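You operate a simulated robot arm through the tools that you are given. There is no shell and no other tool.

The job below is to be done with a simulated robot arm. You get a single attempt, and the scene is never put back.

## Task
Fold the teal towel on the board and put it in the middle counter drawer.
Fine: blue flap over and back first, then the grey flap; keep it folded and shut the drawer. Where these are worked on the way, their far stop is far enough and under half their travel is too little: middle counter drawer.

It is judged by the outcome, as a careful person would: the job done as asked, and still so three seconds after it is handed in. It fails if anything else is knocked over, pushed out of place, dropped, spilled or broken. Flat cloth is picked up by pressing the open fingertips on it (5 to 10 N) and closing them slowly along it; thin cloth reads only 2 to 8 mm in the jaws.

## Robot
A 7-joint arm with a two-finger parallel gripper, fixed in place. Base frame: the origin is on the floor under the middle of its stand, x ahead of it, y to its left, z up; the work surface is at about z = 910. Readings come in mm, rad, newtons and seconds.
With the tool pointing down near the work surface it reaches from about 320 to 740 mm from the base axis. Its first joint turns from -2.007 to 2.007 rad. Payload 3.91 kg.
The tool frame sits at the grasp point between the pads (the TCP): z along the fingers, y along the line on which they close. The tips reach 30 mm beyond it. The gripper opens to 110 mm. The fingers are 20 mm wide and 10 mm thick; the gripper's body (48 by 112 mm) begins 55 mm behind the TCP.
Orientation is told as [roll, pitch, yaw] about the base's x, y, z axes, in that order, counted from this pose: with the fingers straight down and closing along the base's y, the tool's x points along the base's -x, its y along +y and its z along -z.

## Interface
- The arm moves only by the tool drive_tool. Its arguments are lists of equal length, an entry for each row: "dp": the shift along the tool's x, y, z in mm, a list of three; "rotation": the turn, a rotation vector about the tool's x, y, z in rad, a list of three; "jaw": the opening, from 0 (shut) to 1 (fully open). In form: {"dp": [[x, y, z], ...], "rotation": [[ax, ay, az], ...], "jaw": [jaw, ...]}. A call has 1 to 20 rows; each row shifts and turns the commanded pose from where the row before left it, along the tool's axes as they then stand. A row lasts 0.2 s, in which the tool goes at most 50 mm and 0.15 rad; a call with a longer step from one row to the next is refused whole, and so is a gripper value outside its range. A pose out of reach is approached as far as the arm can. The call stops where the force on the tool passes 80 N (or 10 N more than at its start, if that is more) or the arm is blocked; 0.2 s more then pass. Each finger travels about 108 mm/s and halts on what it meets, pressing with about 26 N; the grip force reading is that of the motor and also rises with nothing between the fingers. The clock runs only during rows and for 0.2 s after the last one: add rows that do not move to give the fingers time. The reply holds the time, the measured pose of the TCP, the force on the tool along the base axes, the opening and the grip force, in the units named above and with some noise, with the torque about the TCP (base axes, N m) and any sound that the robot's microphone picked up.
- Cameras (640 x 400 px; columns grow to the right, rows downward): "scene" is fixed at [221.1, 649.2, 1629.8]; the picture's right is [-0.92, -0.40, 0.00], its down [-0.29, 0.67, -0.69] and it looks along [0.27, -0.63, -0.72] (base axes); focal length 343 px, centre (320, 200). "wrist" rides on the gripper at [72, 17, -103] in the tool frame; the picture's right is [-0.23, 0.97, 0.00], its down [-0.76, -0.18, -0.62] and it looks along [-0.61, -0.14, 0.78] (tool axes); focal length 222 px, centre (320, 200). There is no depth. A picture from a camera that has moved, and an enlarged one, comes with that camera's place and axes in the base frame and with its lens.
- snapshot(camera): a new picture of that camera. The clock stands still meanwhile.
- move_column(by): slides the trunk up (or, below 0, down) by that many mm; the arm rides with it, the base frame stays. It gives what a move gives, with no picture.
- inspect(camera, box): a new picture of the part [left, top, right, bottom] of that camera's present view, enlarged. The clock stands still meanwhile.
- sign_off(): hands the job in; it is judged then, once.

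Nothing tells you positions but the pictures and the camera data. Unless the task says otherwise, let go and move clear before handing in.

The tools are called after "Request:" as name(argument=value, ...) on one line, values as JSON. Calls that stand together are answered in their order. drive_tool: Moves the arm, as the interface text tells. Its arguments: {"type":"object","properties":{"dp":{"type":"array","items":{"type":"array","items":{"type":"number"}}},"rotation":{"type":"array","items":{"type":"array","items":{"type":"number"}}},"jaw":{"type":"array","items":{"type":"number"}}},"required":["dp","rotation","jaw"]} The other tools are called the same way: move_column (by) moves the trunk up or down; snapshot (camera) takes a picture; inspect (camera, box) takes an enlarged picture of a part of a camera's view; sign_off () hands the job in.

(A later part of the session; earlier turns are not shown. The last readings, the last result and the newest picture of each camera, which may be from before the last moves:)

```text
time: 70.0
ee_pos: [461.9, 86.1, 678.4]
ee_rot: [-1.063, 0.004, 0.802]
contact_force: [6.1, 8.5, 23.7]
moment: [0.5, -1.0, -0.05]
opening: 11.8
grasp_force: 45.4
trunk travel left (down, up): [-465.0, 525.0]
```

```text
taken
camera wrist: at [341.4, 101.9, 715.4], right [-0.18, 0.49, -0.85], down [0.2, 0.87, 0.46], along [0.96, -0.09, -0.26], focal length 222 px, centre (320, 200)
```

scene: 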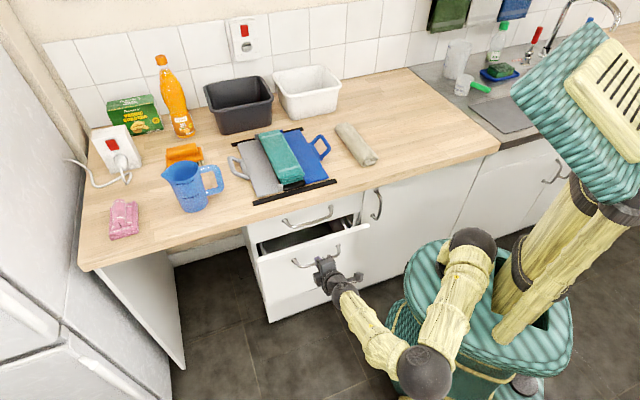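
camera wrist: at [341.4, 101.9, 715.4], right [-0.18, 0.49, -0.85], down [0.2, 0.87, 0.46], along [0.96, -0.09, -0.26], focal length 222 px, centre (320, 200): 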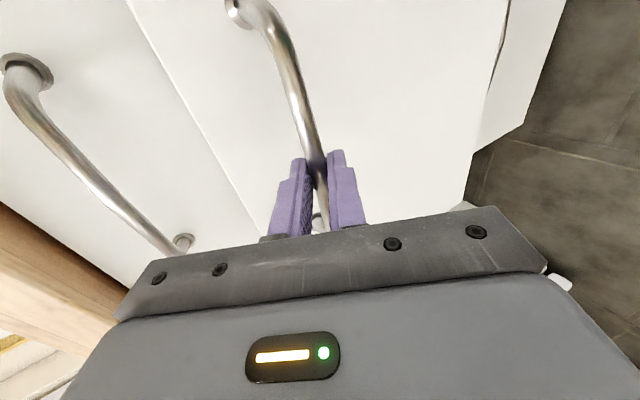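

The drawer slides open. I'll take off a little vertical load and keep pulling.

Request:
drive_tool(dp=[[0, -1.3, -0.7], [0, 7.3, -13.1], [0, 7.3, -13.1], [0, 7.3, -13.1], [0, 7.3, -13.1], [0, 7.3, -13.1], [0, 0, 0]], rotation=[[0, 0, 0], [0, 0, 0], [0, 0, 0], [0, 0, 0], [0, 0, 0], [0, 0, 0], [0, 0, 0]], jaw=[0.02, 0.02, 0.02, 0.02, 0.02, 0.02, 0.02])

Request:
snapshot(camera="scene")

```text
time: 71.6
ee_pos: [410.7, 139.5, 678.5]
ee_rot: [-1.061, 0.005, 0.801]
contact_force: [17.0, 17.5, 18.3]
moment: [0.65, -1.08, 0.42]
opening: 11.9
grasp_force: 44.5
trunk travel left (down, up): [-465.0, 525.0]
```

```text
taken
```

scene: 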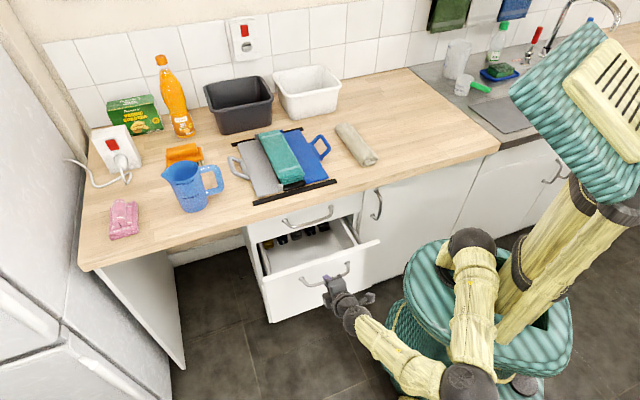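

The drawer is about 145 mm open. I'll correct the small sideways drift and continue pulling towards the stop.

Request:
drive_tool(dp=[[-2.3, -0.9, -0.5], [-0.24, 7.3, -13.1], [-0.24, 7.3, -13.1], [-0.24, 7.3, -13.1], [-0.24, 7.3, -13.1], [-0.24, 7.3, -13.1], [0, 0, 0]], rotation=[[0, 0, 0], [0, 0, 0], [0, 0, 0], [0, 0, 0], [0, 0, 0], [0, 0, 0], [0, 0, 0]], jaw=[0.02, 0.02, 0.02, 0.02, 0.02, 0.02, 0.02])

Request:
snapshot(camera="scene")

```text
time: 73.2
ee_pos: [357.5, 191.6, 678.7]
ee_rot: [-1.06, 0.011, 0.797]
contact_force: [-8.0, -5.1, -26.9]
moment: [1.08, -0.7, 0.58]
opening: 11.5
grasp_force: 45.1
trunk travel left (down, up): [-465.0, 525.0]
```

```text
taken
```

scene: 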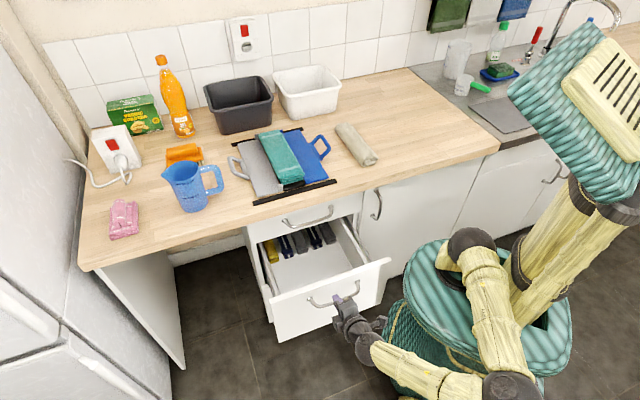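

The drawer is about 220 mm open and shows knives at the back with free floor in front. I'll keep pulling and watch the force for the end stop.

Request:
drive_tool(dp=[[0, 1.4, 0.8], [-0.1, 7.3, -13.1], [-0.1, 7.3, -13.1], [-0.1, 7.3, -13.1], [-0.1, 7.3, -13.1], [0, 0, 0]], rotation=[[0, 0, 0], [0, 0, 0], [0, 0, 0], [0, 0, 0], [0, 0, 0], [0, 0, 0]], jaw=[0.02, 0.02, 0.02, 0.02, 0.02, 0.02])

Request:
snapshot(camera="scene")

```text
time: 74.6
ee_pos: [331.0, 217.9, 678.9]
ee_rot: [-1.074, 0.006, 0.739]
contact_force: [15.9, 13.4, 5.1]
moment: [0.25, -0.5, -0.69]
opening: 11.1
grasp_force: 45.0
trunk travel left (down, up): [-465.0, 525.0]
```

```text
taken
```

scene: 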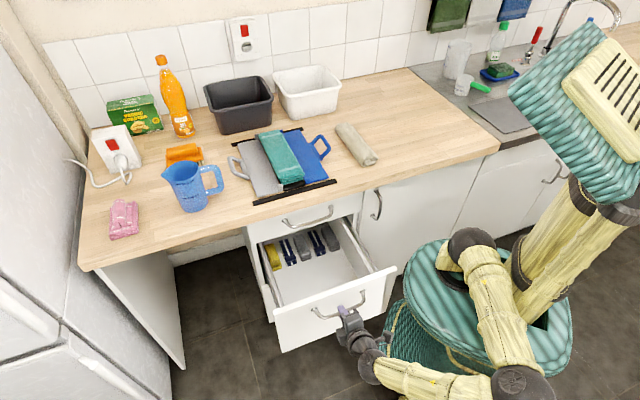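

The arm has run out of reach at about 257 mm of travel with no pull force on the handle, so this isn't the drawer's stop. I'll look into the drawer to judge how far open it is.

Request:
inspect(camera="scene", box=[235, 190, 425, 360])

Request:
snapshot(camera="wrist")

```text
2.35 times, centred on (330, 275) of scene
camera zoom: at [221.1, 649.2, 1629.8], right [-0.92, -0.4, 0.0], down [-0.29, 0.67, -0.69], along [0.27, -0.63, -0.72], focal length 807 px, centre (296, 24)
```

zoom: 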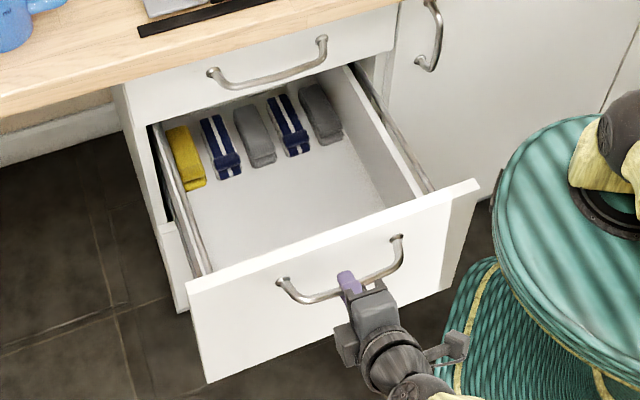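

```text
taken
camera wrist: at [211.2, 240.8, 714.7], right [-0.15, 0.49, -0.86], down [0.25, 0.86, 0.45], along [0.96, -0.15, -0.25], focal length 222 px, centre (320, 200)
```

wrist: 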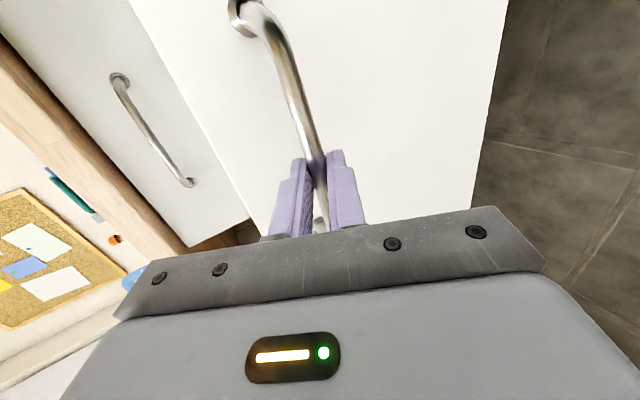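

The drawer is about 250 mm open. It holds small folded cloths at the back and clear floor in front. I'll ease the strained wrist by tipping the tool more upright around the bar, then release the handle.

Request:
drive_tool(dp=[[0, -3.5, 2.7], [0, -3.5, 2.7], [0, -3.5, 2.7], [0, -3.5, 2.7], [0, 0, 0]], rotation=[[-0.1, 0, 0], [-0.1, 0, 0], [-0.1, 0, 0], [-0.1, 0, 0], [0, 0, 0]], jaw=[0.02, 0.02, 0.02, 0.02, 0.02])

Request:
snapshot(camera="scene")

Request:
snapshot(camera="wrist")

```text
time: 75.8
ee_pos: [324.1, 220.0, 683.3]
ee_rot: [-0.66, 0.007, 0.799]
contact_force: [-9.8, -8.5, 0.9]
moment: [0.01, 0.05, -1.02]
opening: 12.2
grasp_force: 44.2
trunk travel left (down, up): [-465.0, 525.0]
```

```text
taken
```

scene: 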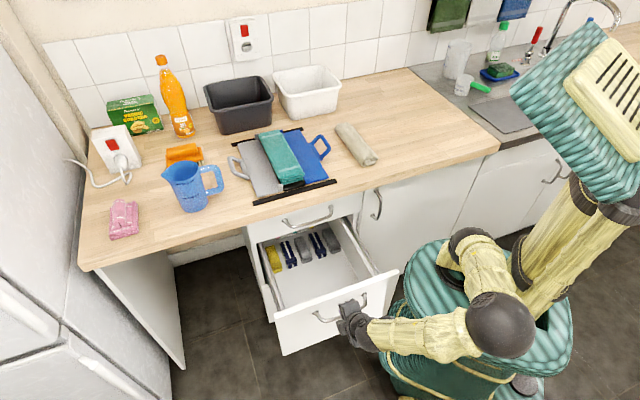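

```text
taken
camera wrist: at [220.0, 222.1, 755.7], right [-0.39, 0.7, -0.6], down [0.36, 0.72, 0.59], along [0.84, 0.02, -0.54], focal length 222 px, centre (320, 200)
```

wrist: 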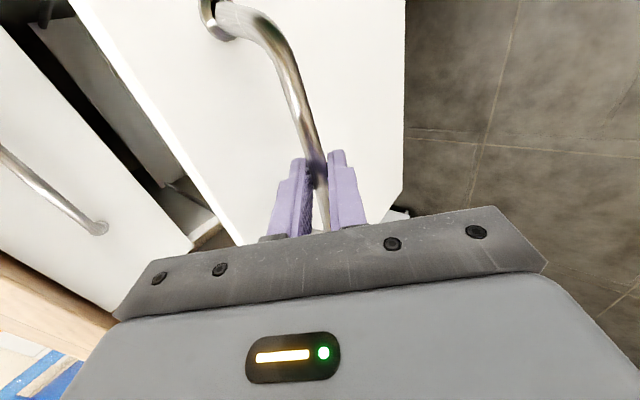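

The wrist is relaxed and the drawer is about 270 mm open. I'll let go, back the fingers off the bar and rise clear of the drawer front.

Request:
drive_tool(dp=[[0, 0, 0], [0, 0, 0], [0, 0, -15], [0, 0, -20], [0, 0, -25], [0, 0, -30], [0, 0, -30], [0, 0, 0]], rotation=[[0, 0, 0], [0, 0, 0], [0, 0, 0], [0, 0, 0], [0, 0, 0], [-0.11, 0, 0], [-0.11, 0, 0], [0, 0, 0]], jaw=[0.3, 0.3, 0.3, 0.3, 0.3, 0.3, 0.3, 0.3])

Request:
move_column(by=150)

Request:
snapshot(camera="scene")

Request:
snapshot(camera="wrist")

```text
time: 77.6
ee_pos: [276.7, 272.1, 782.5]
ee_rot: [-0.441, 0.006, 0.799]
contact_force: [0.2, -0.8, -0.5]
moment: [0.0, 0.01, -0.01]
opening: 32.9
grasp_force: 0.1
trunk travel left (down, up): [-465.0, 525.0]
```

```text
time: 79.4
ee_pos: [276.6, 273.2, 932.1]
ee_rot: [-0.439, 0.007, 0.798]
contact_force: [0.6, -0.7, -0.3]
moment: [0.03, 0.01, 0.02]
opening: 32.9
grasp_force: 0.0
trunk travel left (down, up): [-615.0, 375.0]
```

```text
taken
```

scene: 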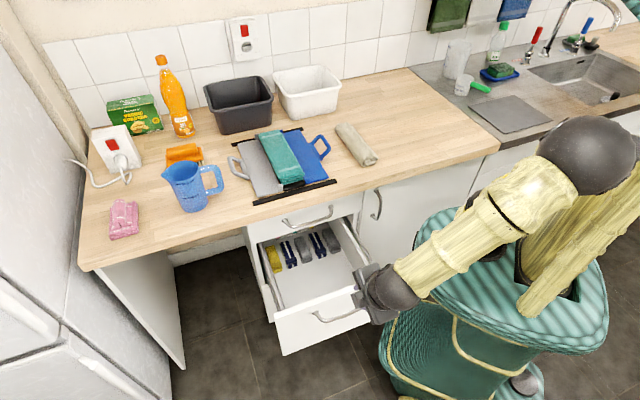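

```text
taken
camera wrist: at [183.2, 261.5, 1018.8], right [-0.47, 0.78, -0.42], down [0.46, 0.62, 0.63], along [0.75, 0.11, -0.65], focal length 222 px, centre (320, 200)
```

wrist: 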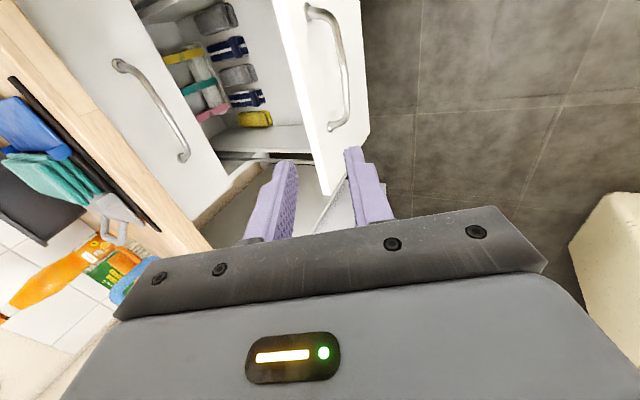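

With the trunk raised I can see into the drawer: two rows of folded cloths at the back and free floor in front. I'll zoom in to judge how deep the drawer is.

Request:
inspect(camera="wrist", box=[100, 0, 380, 200])

Request:
inspect(camera="scene", box=[235, 190, 425, 360])

```text
2.00 times, centred on (240, 100) of wrist
camera zoom: at [183.2, 261.5, 1018.8], right [-0.47, 0.78, -0.42], down [0.46, 0.62, 0.63], along [0.75, 0.11, -0.65], focal length 444 px, centre (480, 400)
```

zoom: 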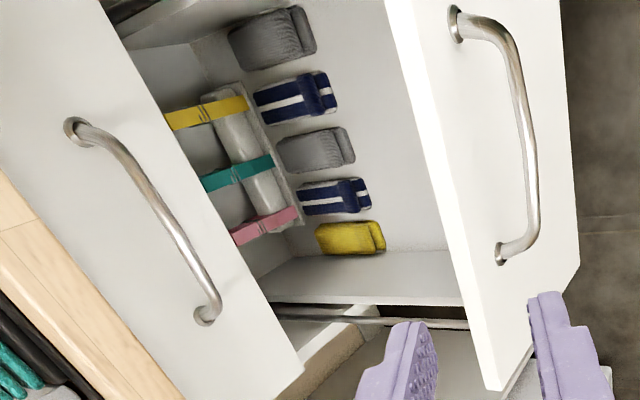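

```text
2.35 times, centred on (330, 275) of scene
camera zoom: at [221.1, 649.2, 1629.8], right [-0.92, -0.4, 0.0], down [-0.29, 0.67, -0.69], along [0.27, -0.63, -0.72], focal length 807 px, centre (296, 24)
```

zoom: 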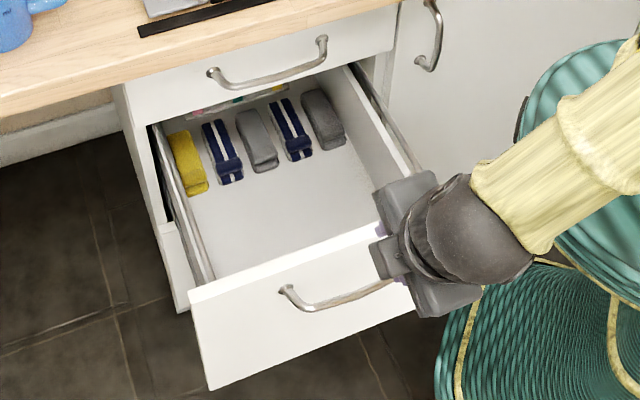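

The drawer is deep, with clear floor between the front panel and the socks (n≈145 to 318). For margin I'll hook the closed fingertips behind the front panel and draw the drawer out a bit further, watching the force.

Request:
drive_tool(dp=[[0, 0, 0], [0, 0, 0], [0, 0, 0], [0, 0, 0], [0, -45, 0], [0, -45, 0], [0, -45, 0], [0, -45, 0], [0, 0, 40], [0, 0, 40], [0, 0, 0]], rotation=[[-0.11, 0, 0], [-0.11, 0, 0], [-0.11, 0, 0], [-0.11, 0, 0], [0, 0, 0], [0, 0, 0], [0, 0, 0], [0, 0, 0], [0, 0, 0], [0, 0, 0], [0, 0, 0]], jaw=[0.2, 0.1, 0, 0, 0, 0, 0, 0, 0, 0, 0])

Request:
snapshot(camera="wrist")

Request:
snapshot(camera="scene")

```text
time: 81.8
ee_pos: [404.3, 146.3, 852.0]
ee_rot: [0.001, 0.008, 0.8]
contact_force: [-0.6, -0.1, 0.4]
moment: [-0.01, 0.01, 0.01]
opening: 0.1
grasp_force: 25.2
trunk travel left (down, up): [-615.0, 375.0]
```

```text
taken
camera wrist: at [341.2, 105.2, 956.4], right [-0.54, 0.84, 0.0], down [0.66, 0.42, 0.62], along [0.52, 0.33, -0.79], focal length 222 px, centre (320, 200)
```

wrist: 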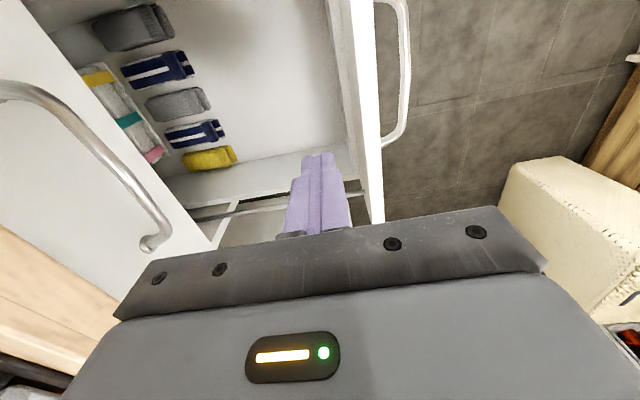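

```text
taken
```

scene: 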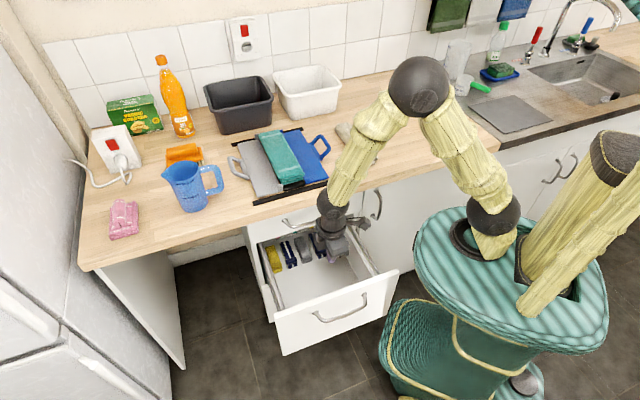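

I'm inside the drawer's opening above the free floor. I'll lower the closed fingers just inside the front panel, then draw it towards me gently.

Request:
drive_tool(dp=[[0, 0, 40], [0, 0, 40], [0, 0, 40], [0, 0, 18], [0, 0, 0]], rotation=[[0, 0, 0], [0, 0, 0], [0, 0, 0], [0, 0, 0], [0, 0, 0]], jaw=[0, 0, 0, 0, 0])

Request:
drive_tool(dp=[[0, 8, 0], [0, 8, 0], [0, 8, 0], [0, 8, 0], [0, 0, 0]], rotation=[[0, 0, 0], [0, 0, 0], [0, 0, 0], [0, 0, 0], [0, 0, 0]], jaw=[0, 0, 0, 0, 0])

Request:
snapshot(camera="wrist")

Request:
snapshot(camera="scene")

```text
time: 83.0
ee_pos: [404.0, 143.5, 716.5]
ee_rot: [-0.001, 0.007, 0.799]
contact_force: [-0.6, -0.6, 0.9]
moment: [-0.02, 0.0, 0.0]
opening: 0.2
grasp_force: 26.0
trunk travel left (down, up): [-615.0, 375.0]
```

```text
time: 84.2
ee_pos: [381.3, 168.6, 714.5]
ee_rot: [-0.002, 0.008, 0.798]
contact_force: [-0.4, 0.1, -0.5]
moment: [0.02, 0.0, 0.0]
opening: 0.0
grasp_force: 26.0
trunk travel left (down, up): [-615.0, 375.0]
```

```text
taken
camera wrist: at [319.4, 126.5, 818.1], right [-0.54, 0.84, 0.0], down [0.66, 0.42, 0.62], along [0.52, 0.33, -0.79], focal length 222 px, centre (320, 200)
```

wrist: 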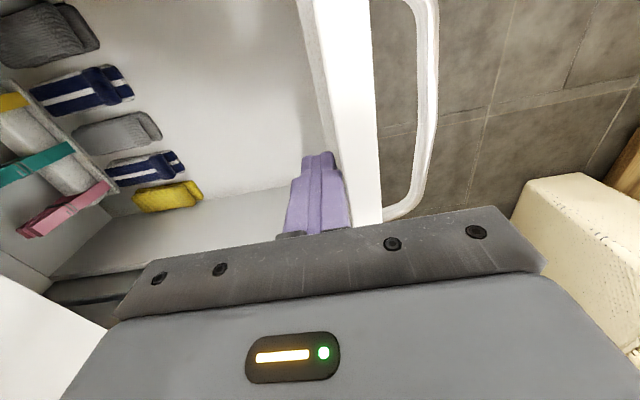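

```text
taken
```

scene: 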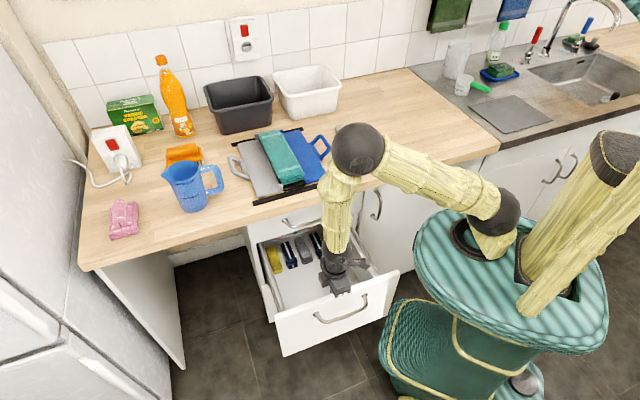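

There's no contact yet. I'll keep drawing gently towards the front panel.

Request:
drive_tool(dp=[[0, 8, 0], [0, 8, 0], [0, 8, 0], [0, 8, 0], [0, 0, 0]], rotation=[[0, 0, 0], [0, 0, 0], [0, 0, 0], [0, 0, 0], [0, 0, 0]], jaw=[0, 0, 0, 0, 0])

Request:
inspect(camera="scene", box=[235, 190, 425, 360])

```text
time: 85.4
ee_pos: [358.2, 190.0, 713.8]
ee_rot: [0.0, 0.006, 0.799]
contact_force: [0.7, 0.8, 0.4]
moment: [0.05, 0.08, 0.01]
opening: 0.0
grasp_force: 26.1
trunk travel left (down, up): [-615.0, 375.0]
```

```text
2.35 times, centred on (330, 275) of scene
camera zoom: at [221.1, 649.2, 1629.8], right [-0.92, -0.4, 0.0], down [-0.29, 0.67, -0.69], along [0.27, -0.63, -0.72], focal length 807 px, centre (296, 24)
```

zoom: 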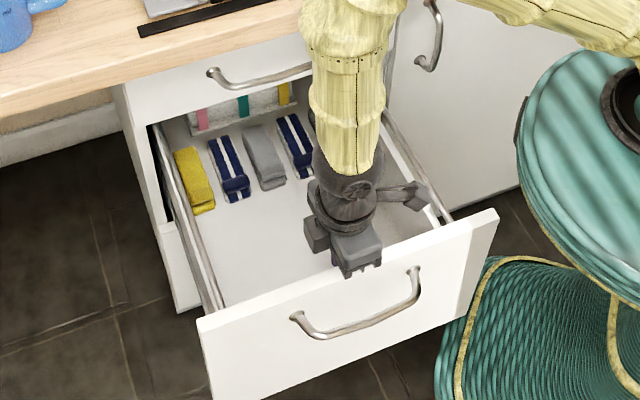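

The drawer front is now out about 295 mm, which is plenty, and any further would bring it near my own stand. I'll lift out of the drawer, raise the trunk again and go back over the folded towel.

Request:
drive_tool(dp=[[0, -20, 0], [0, 0, -40], [0, 0, -45], [0, 0, -45], [0, 0, 0]], rotation=[[0, 0, 0], [0, 0, 0], [0, 0, 0], [0, 0, 0], [0, 0, 0]], jaw=[0, 0, 0, 0, 0])

Request:
move_column(by=285)

Request:
drive_tool(dp=[[0, 0, 0], [0, 0, 0], [0, 0, 0], [0, 0, 0], [0, 0, 0], [0, 0, 0], [0, 0, 0], [0, 0, 0], [0, 0, 0], [0, 0, 0], [0, 0, 0], [0, 0, 0], [0, 0, 0]], rotation=[[0, 0, 0.131], [0, 0, 0.131], [0, 0, 0.131], [0, 0, 0.131], [0, 0, 0.131], [0, 0, 0.131], [0, 0, 0.131], [0, 0, 0.131], [0, 0, 0.131], [0, 0, 0.131], [0, 0, 0.131], [0, 0, 0.144], [0, 0, 0]], jaw=[0.2, 0.4, 0.6, 0.8, 1, 1, 1, 1, 1, 1, 1, 1, 1])

Request:
snapshot(camera="scene")

Request:
snapshot(camera="wrist")

```text
time: 86.6
ee_pos: [374.1, 176.1, 844.1]
ee_rot: [-0.001, 0.006, 0.799]
contact_force: [0.1, 0.3, 0.1]
moment: [0.01, -0.02, -0.01]
opening: 0.0
grasp_force: 26.2
trunk travel left (down, up): [-615.0, 375.0]
```

```text
time: 89.5
ee_pos: [373.4, 176.9, 1128.3]
ee_rot: [0.0, 0.006, 0.8]
contact_force: [0.6, 0.5, 0.1]
moment: [-0.04, -0.03, -0.02]
opening: 0.1
grasp_force: 26.3
trunk travel left (down, up): [-900.0, 90.0]
```

```text
time: 92.2
ee_pos: [374.1, 176.8, 1128.6]
ee_rot: [-0.007, 0.0, -0.789]
contact_force: [0.4, 0.8, 0.3]
moment: [0.01, -0.01, -0.01]
opening: 110.0
grasp_force: 0.1
trunk travel left (down, up): [-900.0, 90.0]
```

```text
taken
```

scene: 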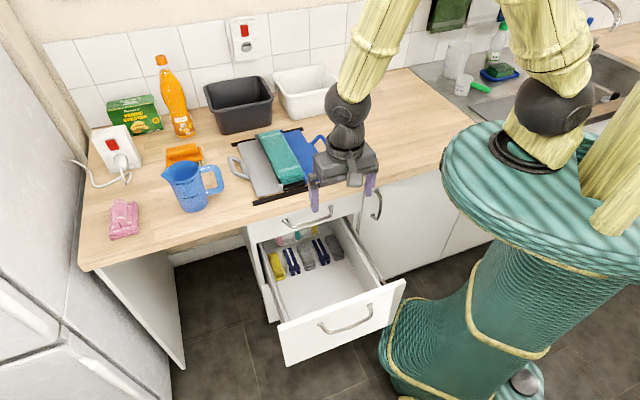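

```text
taken
camera wrist: at [334.9, 239.8, 1232.7], right [0.85, 0.52, -0.01], down [0.41, -0.66, 0.62], along [0.32, -0.53, -0.78], focal length 222 px, centre (320, 200)
```

wrist: 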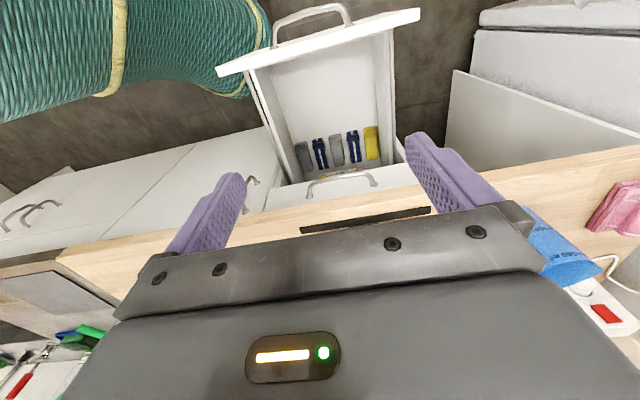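

The trunk is back up and the drawer stands open below, clear of the stand. I'll move over the folded towel to measure it.

Request:
drive_tool(dp=[[-40, 3, 0], [-45, 3, 0], [-45, 3, 0], [-45, 3, 0], [-45, 3, 0], [-45, 3, 0], [-45, 3, 0], [-45, 3, 0], [-45, 2, 0], [0, 0, 20], [0, 0, 30], [0, 0, 0]], rotation=[[0, 0, 0], [0, 0, 0], [0, 0, 0], [0, 0, 0], [0, 0, 0], [0, 0, 0], [0, 0, 0], [0, 0, 0], [0, 0, 0], [0, 0, 0], [0, 0, 0], [0, 0, 0]], jaw=[1, 1, 1, 1, 1, 1, 1, 1, 1, 1, 1, 1])

Request:
snapshot(camera="wrist")

Request:
inspect(camera="scene", box=[220, 110, 390, 216])

```text
time: 94.8
ee_pos: [671.3, -85.6, 1079.9]
ee_rot: [-0.007, -0.001, -0.788]
contact_force: [-0.2, 0.8, 0.6]
moment: [-0.02, -0.02, -0.01]
opening: 110.0
grasp_force: 0.0
trunk travel left (down, up): [-900.0, 90.0]
```

```text
taken
camera wrist: at [633.2, -23.5, 1183.1], right [0.85, 0.53, -0.01], down [0.41, -0.66, 0.63], along [0.33, -0.53, -0.78], focal length 222 px, centre (320, 200)
```

wrist: 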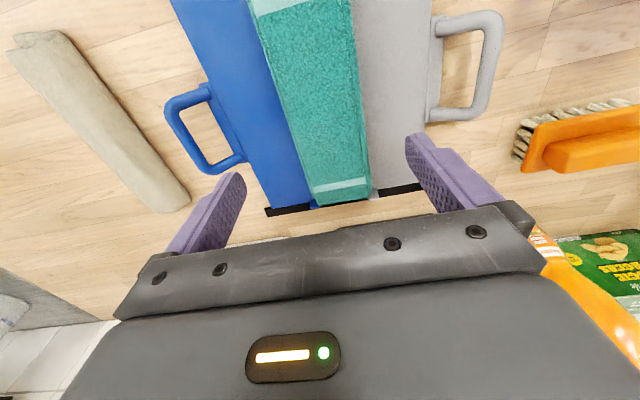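

```text
3.76 times, centred on (305, 163) of scene
camera zoom: at [221.1, 649.2, 1629.8], right [-0.92, -0.4, 0.0], down [-0.29, 0.67, -0.69], along [0.27, -0.63, -0.72], focal length 1290 px, centre (376, 339)
```

zoom: 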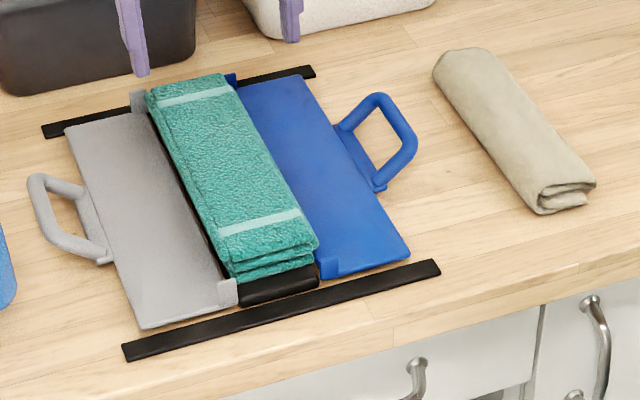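

The folded stack spans l≈381–457, centred near (418, 540). I'll centre over it with the jaw fully open and come down on both sides until the tips touch the flaps lightly.

Request:
drive_tool(dp=[[-5, 4, 0], [0, 0, 30], [0, 0, 30], [0, 0, 30], [0, 0, 15], [0, 0, 0]], rotation=[[0, 0, 0], [0, 0, 0], [0, 0, 0], [0, 0, 0], [0, 0, 0], [0, 0, 0]], jaw=[1, 1, 1, 1, 1, 1])

Request:
snapshot(camera="wrist")

Request:
inspect(camera="scene", box=[220, 80, 390, 216])

```text
time: 96.2
ee_pos: [681.2, -88.9, 974.3]
ee_rot: [-0.008, -0.002, -0.79]
contact_force: [0.3, 0.0, -0.1]
moment: [-0.04, 0.0, 0.01]
opening: 110.2
grasp_force: 0.0
trunk travel left (down, up): [-900.0, 90.0]
```

```text
taken
camera wrist: at [641.5, -26.5, 1078.1], right [0.85, 0.53, -0.01], down [0.41, -0.66, 0.62], along [0.32, -0.53, -0.78], focal length 222 px, centre (320, 200)
```

wrist: 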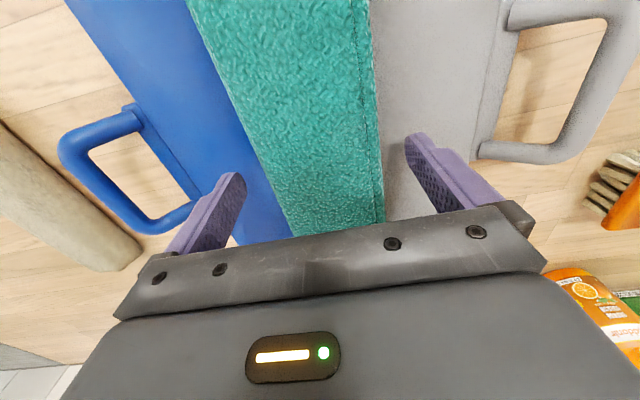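

```text
2.94 times, centred on (305, 148) of scene
camera zoom: at [221.1, 649.2, 1629.8], right [-0.92, -0.4, 0.0], down [-0.29, 0.67, -0.69], along [0.27, -0.63, -0.72], focal length 1008 px, centre (364, 353)
```

zoom: 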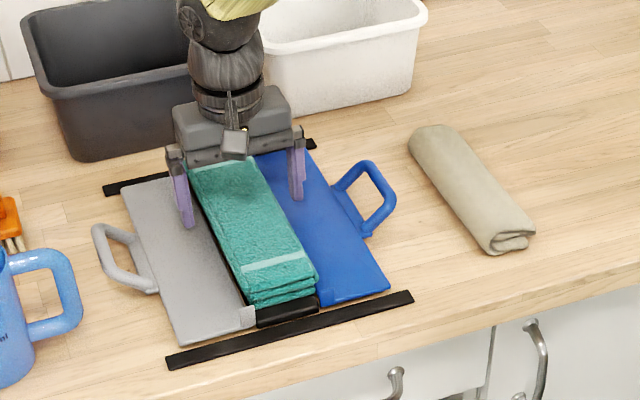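

The fingers straddle the stack evenly. I'll go down in small steps to a light touch.

Request:
drive_tool(dp=[[0, 0, 5], [0, 0, 5], [0, 0, 5], [0, 0, 3], [0, 0, 0]], rotation=[[0, 0, 0], [0, 0, 0], [0, 0, 0], [0, 0, 0], [0, 0, 0]], jaw=[1, 1, 1, 1, 1])

Request:
drive_tool(dp=[[0, 0, 2], [0, 0, 2], [0, 0, 0]], rotation=[[0, 0, 0], [0, 0, 0], [0, 0, 0]], jaw=[1, 1, 1])

```text
time: 97.5
ee_pos: [679.9, -89.4, 955.1]
ee_rot: [-0.007, 0.0, -0.787]
contact_force: [0.3, 0.0, -0.4]
moment: [-0.02, -0.04, 0.0]
opening: 110.1
grasp_force: 0.1
trunk travel left (down, up): [-900.0, 90.0]
```

```text
time: 98.2
ee_pos: [680.1, -89.2, 953.2]
ee_rot: [-0.007, -0.001, -0.787]
contact_force: [0.0, 0.0, -0.2]
moment: [0.0, 0.0, 0.02]
opening: 110.0
grasp_force: 0.2
trunk travel left (down, up): [-900.0, 90.0]
```

Request:
drive_tool(dp=[[0, 0, 1.5], [0, 0, 1.5], [0, 0, 0]], rotation=[[0, 0, 0], [0, 0, 0], [0, 0, 0]], jaw=[1, 1, 1])

Request:
inspect(camera="scene", box=[240, 110, 330, 190])

```text
time: 99.0
ee_pos: [678.9, -89.7, 952.0]
ee_rot: [-0.005, -0.004, -0.788]
contact_force: [-0.6, -0.6, 16.5]
moment: [0.76, -0.6, 0.15]
opening: 109.6
grasp_force: 0.1
trunk travel left (down, up): [-900.0, 90.0]
```

```text
5.00 times, centred on (285, 150) of scene
camera zoom: at [221.1, 649.2, 1629.8], right [-0.92, -0.4, 0.0], down [-0.29, 0.67, -0.69], along [0.27, -0.63, -0.72], focal length 1714 px, centre (495, 450)
```

zoom: 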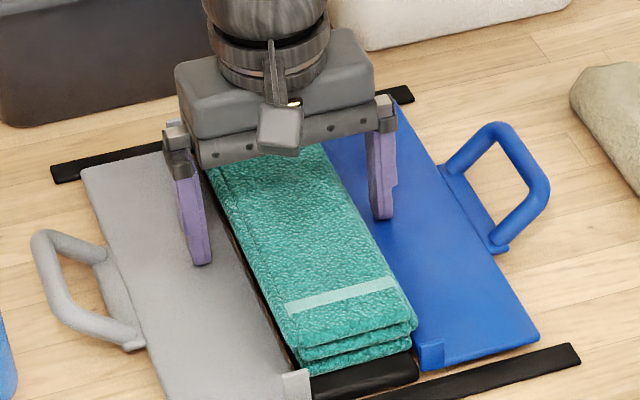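

The tips touch the flaps at z≈922. I'll lift a hair off and close slowly on the sides of the whole stack.

Request:
drive_tool(dp=[[0, 0, -1.3], [0, 0, 0], [0, 0, 0], [0, 0, 0], [0, 0, 0], [0, 0, 0], [0, 0, 0], [0, 0, 0], [0, 0, 0]], rotation=[[0, 0, 0], [0, 0, 0], [0, 0, 0], [0, 0, 0], [0, 0, 0], [0, 0, 0], [0, 0, 0], [0, 0, 0], [0, 0, 0]], jaw=[0.97, 0.93, 0.89, 0.85, 0.81, 0.78, 0.75, 0.72, 0.7])

Request:
inspect(camera="scene", box=[240, 110, 330, 190])

Request:
snapshot(camera="wrist")

```text
time: 101.0
ee_pos: [679.6, -88.2, 952.3]
ee_rot: [-0.007, -0.001, -0.787]
contact_force: [5.5, 6.9, 19.3]
moment: [0.95, -0.63, -0.07]
opening: 81.2
grasp_force: 4.5
trunk travel left (down, up): [-900.0, 90.0]
```

```text
5.00 times, centred on (285, 150) of scene
camera zoom: at [221.1, 649.2, 1629.8], right [-0.92, -0.4, 0.0], down [-0.29, 0.67, -0.69], along [0.27, -0.63, -0.72], focal length 1714 px, centre (495, 450)
```

zoom: 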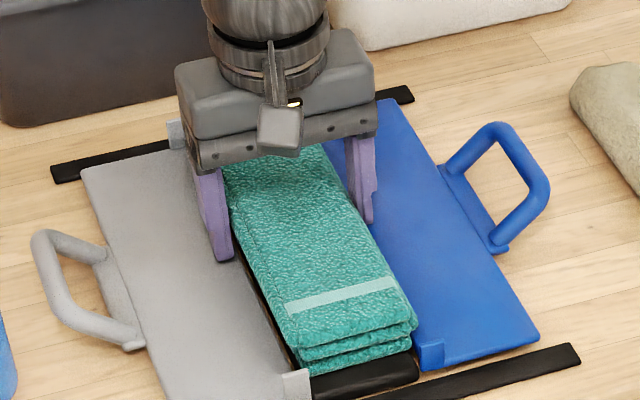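

```text
taken
camera wrist: at [640.4, -26.0, 1055.6], right [0.85, 0.53, -0.01], down [0.41, -0.66, 0.63], along [0.33, -0.53, -0.78], focal length 222 px, centre (320, 200)
```

wrist: 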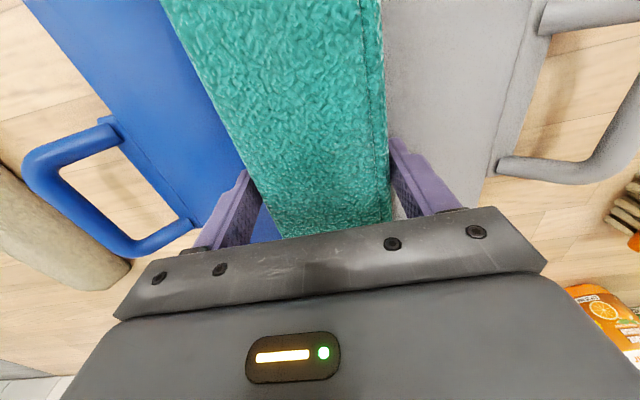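

The fingers are just reaching the towel's sides, and the grey-side tip is rubbing on its flap. I'll rise 2 mm and keep closing slowly.

Request:
drive_tool(dp=[[0, 0, -2], [0, 0, 0], [0, 0, 0], [0, 0, 0], [0, 0, 0], [0, 0, 0], [0, 0, 0], [0, 0, 0]], rotation=[[0, 0, 0], [0, 0, 0], [0, 0, 0], [0, 0, 0], [0, 0, 0], [0, 0, 0], [0, 0, 0], [0, 0, 0]], jaw=[0.7, 0.68, 0.66, 0.64, 0.62, 0.6, 0.58, 0.58])

Request:
inspect(camera="scene", box=[240, 110, 330, 190])

Request:
snapshot(camera="wrist")

```text
time: 102.8
ee_pos: [678.9, -90.5, 951.9]
ee_rot: [-0.009, 0.0, -0.788]
contact_force: [-0.8, 2.9, 1.2]
moment: [0.08, -0.16, 0.15]
opening: 68.8
grasp_force: 25.8
trunk travel left (down, up): [-900.0, 90.0]
```

```text
5.00 times, centred on (285, 150) of scene
camera zoom: at [221.1, 649.2, 1629.8], right [-0.92, -0.4, 0.0], down [-0.29, 0.67, -0.69], along [0.27, -0.63, -0.72], focal length 1714 px, centre (495, 450)
```

zoom: 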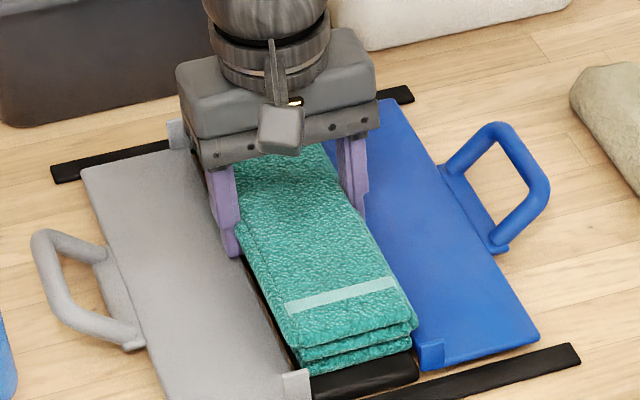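

```text
taken
camera wrist: at [640.3, -27.0, 1055.9], right [0.85, 0.53, -0.01], down [0.42, -0.66, 0.62], along [0.32, -0.53, -0.78], focal length 222 px, centre (320, 200)
```

wrist: 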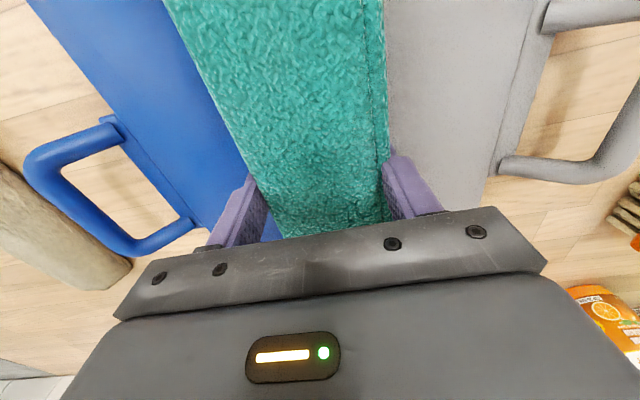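

The whole stack is held at a 69 mm width with full grip force. I'll lift slowly and check that all the layers come along.

Request:
drive_tool(dp=[[0, 0, 0], [0, 0, -4], [0, 0, -6], [0, 0, -8], [0, 0, -8], [0, 0, 0], [0, 0, 0]], rotation=[[0, 0, 0], [0, 0, 0], [0, 0, 0], [0, 0, 0], [0, 0, 0], [0, 0, 0], [0, 0, 0]], jaw=[0.5, 0.5, 0.5, 0.5, 0.5, 0.5, 0.5])

Request:
inspect(camera="scene", box=[240, 90, 350, 200])

Request:
snapshot(camera="wrist")

```text
time: 104.5
ee_pos: [678.7, -90.3, 978.7]
ee_rot: [-0.008, 0.001, -0.788]
contact_force: [-0.2, 0.9, -1.2]
moment: [0.01, -0.02, -0.01]
opening: 69.0
grasp_force: 25.9
trunk travel left (down, up): [-900.0, 90.0]
```

```text
3.64 times, centred on (295, 145) of scene
camera zoom: at [221.1, 649.2, 1629.8], right [-0.92, -0.4, 0.0], down [-0.29, 0.67, -0.69], along [0.27, -0.63, -0.72], focal length 1246 px, centre (411, 400)
```

zoom: 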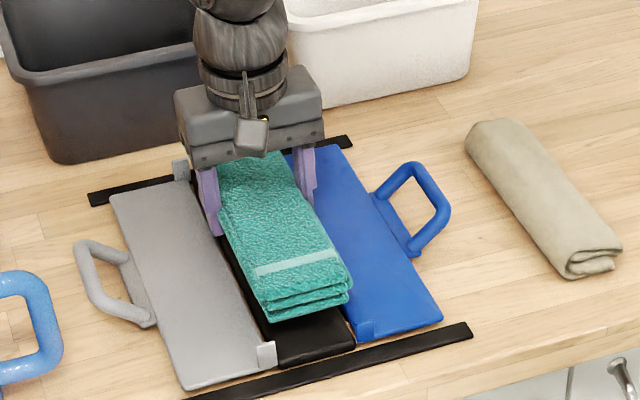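

```text
taken
camera wrist: at [640.9, -27.2, 1082.0], right [0.85, 0.53, -0.01], down [0.41, -0.66, 0.62], along [0.32, -0.53, -0.78], focal length 222 px, centre (320, 200)
```

wrist: 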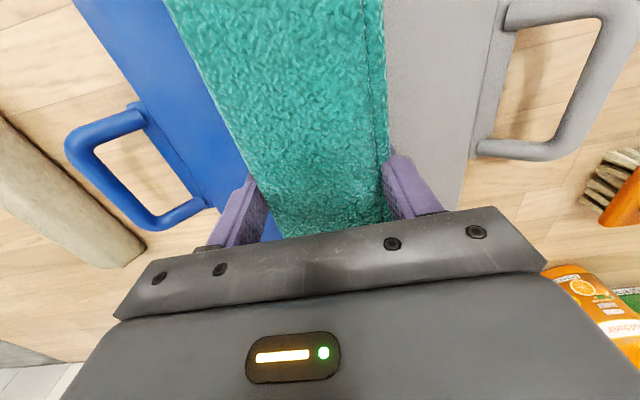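

All three layers came up together. I'll raise it higher, then carry it gently out over the open drawer.

Request:
drive_tool(dp=[[0, 0, -15], [0, 0, -20], [0, 0, -25], [0, 0, -25], [0, 0, -25], [0, 0, -15], [15, 0, 0], [25, 0, 0], [28, 0, 0], [28, 0, 0], [28, 0, 0], [28, 0, 0], [28, 0, 0], [28, 0, 0], [28, -4, 0], [28, -4, 0], [28, -4, 0], [20, -4, 0], [0, 0, 0]], rotation=[[0, 0, 0], [0, 0, 0], [0, 0, 0], [0, 0, 0], [0, 0, 0], [0, 0, 0], [0, 0, 0], [0, 0, 0], [0, 0, 0], [0, 0, 0], [0, 0, 0], [0, 0, 0], [0, 0, 0], [0, 0, 0], [0, 0, 0], [0, 0, 0], [0, 0, 0], [0, 0, 0], [0, 0, 0]], jaw=[0.5, 0.5, 0.5, 0.5, 0.5, 0.5, 0.5, 0.5, 0.5, 0.5, 0.5, 0.5, 0.5, 0.5, 0.5, 0.5, 0.5, 0.5, 0.5])

Request:
snapshot(camera="scene")

Request:
snapshot(camera="wrist")

```text
time: 108.5
ee_pos: [447.6, 120.9, 1103.4]
ee_rot: [-0.008, 0.0, -0.787]
contact_force: [0.3, 0.1, -2.0]
moment: [-0.01, -0.03, 0.0]
opening: 68.5
grasp_force: 25.9
trunk travel left (down, up): [-900.0, 90.0]
```

```text
taken
```

scene: 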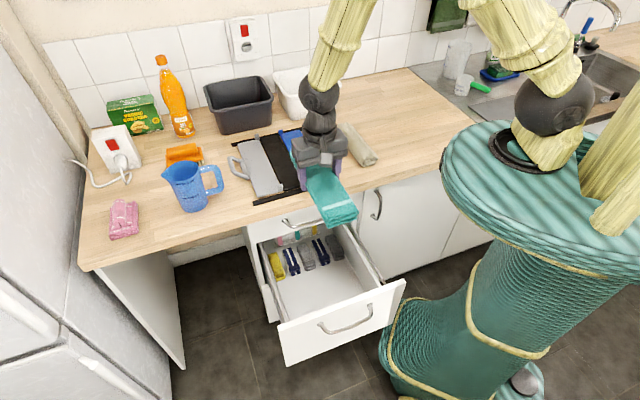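

```text
taken
camera wrist: at [409.2, 184.3, 1208.0], right [0.85, 0.53, -0.01], down [0.41, -0.66, 0.62], along [0.32, -0.53, -0.78], focal length 222 px, centre (320, 200)
```

wrist: 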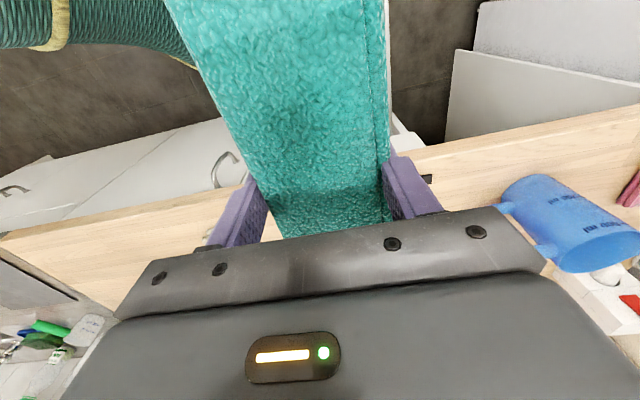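

The stack is held safely over the drawer area. I'll turn it 90° so its long side runs along the drawer's width, then check.

Request:
drive_tool(dp=[[0, 0, 0], [0, 0, 0], [0, 0, 0], [0, 0, 0], [0, 0, 0], [0, 0, 0], [0, 0, 0], [0, 0, 0], [0, 0, 0], [0, 0, 0], [0, 0, 0], [0, 0, 0], [0, 0, 0], [0, 0, 0], [0, 0, 0], [0, 0, 0], [0, 0, 0]], rotation=[[0, 0, -0.08], [0, 0, -0.1], [0, 0, -0.1], [0, 0, -0.1], [0, 0, -0.1], [0, 0, -0.1], [0, 0, -0.1], [0, 0, -0.1], [0, 0, -0.1], [0, 0, -0.1], [0, 0, -0.1], [0, 0, -0.1], [0, 0, -0.1], [0, 0, -0.1], [0, 0, -0.1], [0, 0, -0.09], [0, 0, 0]], jaw=[0.5, 0.5, 0.5, 0.5, 0.5, 0.5, 0.5, 0.5, 0.5, 0.5, 0.5, 0.5, 0.5, 0.5, 0.5, 0.5, 0.5])

Request:
snapshot(camera="scene")

Request:
snapshot(camera="wrist")

```text
time: 112.0
ee_pos: [448.0, 121.6, 1103.4]
ee_rot: [-0.001, 0.009, 0.783]
contact_force: [-0.7, -0.5, -2.2]
moment: [0.04, -0.01, 0.0]
opening: 68.7
grasp_force: 26.2
trunk travel left (down, up): [-900.0, 90.0]
```

```text
taken
```

scene: 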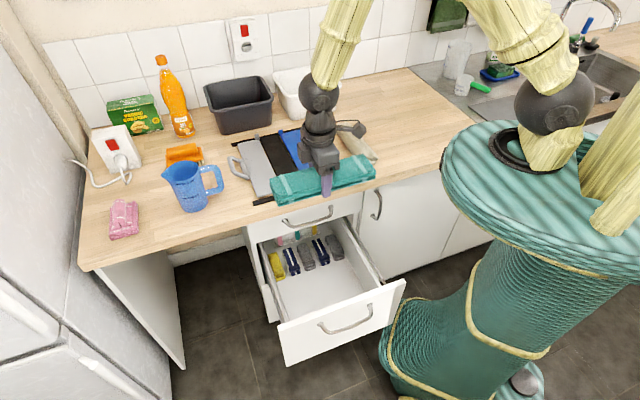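

```text
taken
camera wrist: at [386.0, 81.1, 1207.3], right [-0.53, 0.85, 0.0], down [0.67, 0.42, 0.62], along [0.53, 0.32, -0.79], focal length 222 px, centre (320, 200)
```

wrist: 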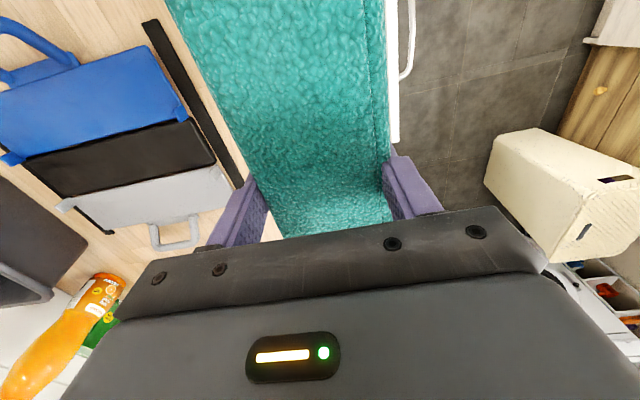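

The towel now lies across the drawer's width. I'll measure the drawer opening once more before lowering.

Request:
inspect(camera="scene", box=[235, 200, 425, 370])

```text
2.35 times, centred on (330, 285) of scene
camera zoom: at [221.1, 649.2, 1629.8], right [-0.92, -0.4, 0.0], down [-0.29, 0.67, -0.69], along [0.27, -0.63, -0.72], focal length 807 px, centre (296, 0)
```

zoom: 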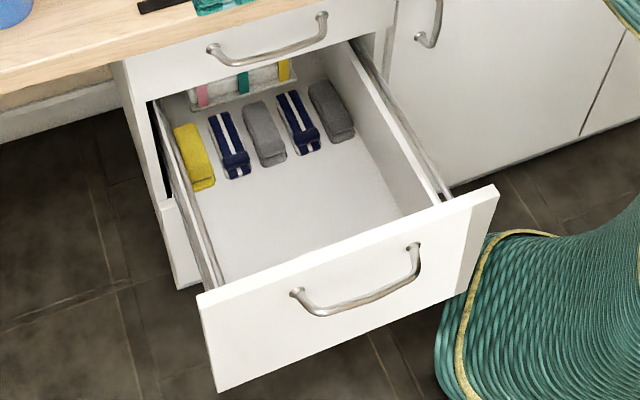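

The interior spans l≈262–546 and n≈115–305, with the floor near z≈575–585. I'll centre over that, then lower the trunk partway so my carriage stays above the drawer front.

Request:
drive_tool(dp=[[0, 8, 0], [-2, 8, 0], [0, 0, 0]], rotation=[[0, 0, 0], [0, 0, 0], [0, 0, 0]], jaw=[0.5, 0.5, 0.5])

Request:
move_column(by=-275)

Request:
snapshot(camera="scene")

Request:
snapshot(camera="wrist")

```text
time: 112.8
ee_pos: [437.6, 133.0, 1103.9]
ee_rot: [0.0, 0.006, 0.781]
contact_force: [-0.3, -1.5, -1.4]
moment: [0.0, 0.02, -0.02]
opening: 68.9
grasp_force: 26.2
trunk travel left (down, up): [-900.0, 90.0]
```

```text
time: 115.6
ee_pos: [438.8, 133.1, 827.3]
ee_rot: [0.0, 0.007, 0.785]
contact_force: [0.7, -0.3, -1.9]
moment: [-0.01, -0.03, 0.02]
opening: 68.6
grasp_force: 26.6
trunk travel left (down, up): [-625.0, 365.0]
```

```text
taken
```

scene: 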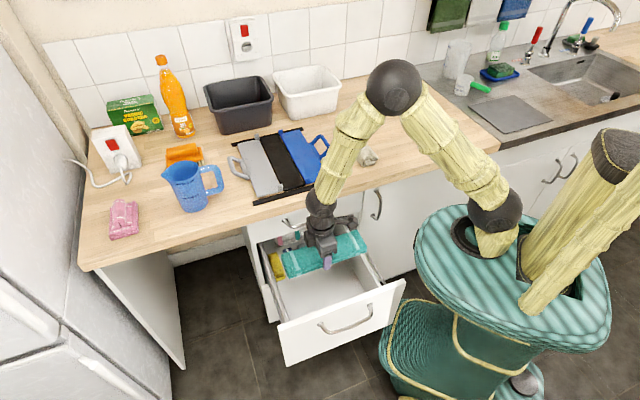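

```text
taken
camera wrist: at [375.0, 94.1, 932.7], right [-0.53, 0.85, 0.0], down [0.67, 0.41, 0.62], along [0.53, 0.32, -0.79], focal length 222 px, centre (320, 200)
```

wrist: 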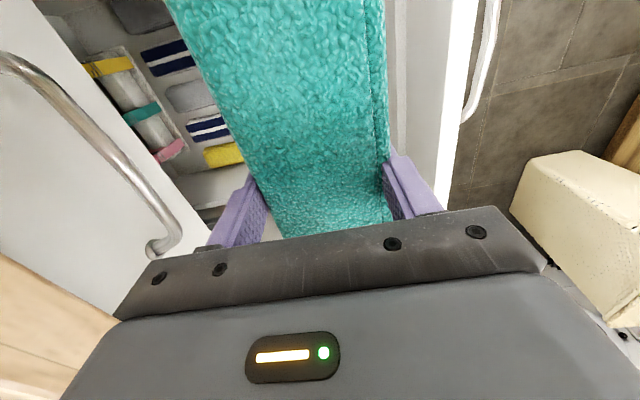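

The stack is level above the drawer opening. I'll lower it into the drawer with the arm, stopping a little above the floor to check.

Request:
drive_tool(dp=[[0, 0, 15], [0, 0, 25], [0, 0, 25], [0, 0, 25], [0, 0, 25], [0, 0, 25], [0, 0, 20], [0, 0, 10], [0, 0, 0]], rotation=[[0, 0, 0], [0, 0, 0], [0, 0, 0], [0, 0, 0], [0, 0, 0], [0, 0, 0], [0, 0, 0], [0, 0, 0], [0, 0, 0]], jaw=[0.5, 0.5, 0.5, 0.5, 0.5, 0.5, 0.5, 0.5, 0.5])

Request:
snapshot(camera="scene")

Request:
inspect(camera="scene", box=[235, 190, 425, 360])

Request:
snapshot(camera="wrist")

```text
time: 117.6
ee_pos: [436.8, 132.1, 659.1]
ee_rot: [0.0, 0.008, 0.782]
contact_force: [-0.3, 0.7, -2.4]
moment: [0.01, 0.0, 0.02]
opening: 68.9
grasp_force: 25.7
trunk travel left (down, up): [-625.0, 365.0]
```

```text
taken
```

scene: 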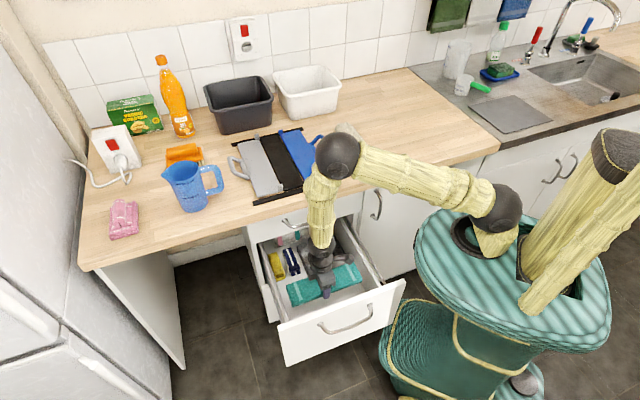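

```text
2.35 times, centred on (330, 275) of scene
camera zoom: at [221.1, 649.2, 1629.8], right [-0.92, -0.4, 0.0], down [-0.29, 0.67, -0.69], along [0.27, -0.63, -0.72], focal length 807 px, centre (296, 24)
```

zoom: 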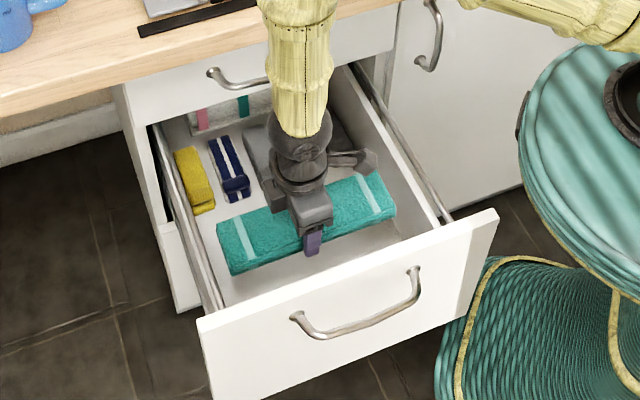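

```text
taken
camera wrist: at [374.0, 93.3, 763.7], right [-0.53, 0.85, 0.0], down [0.67, 0.41, 0.62], along [0.53, 0.32, -0.79], focal length 222 px, centre (320, 200)
```

wrist: 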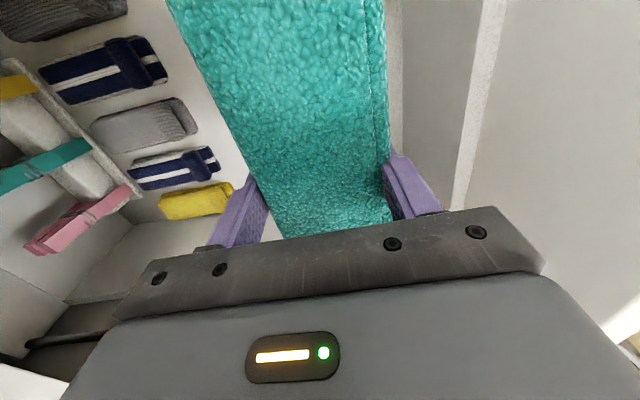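

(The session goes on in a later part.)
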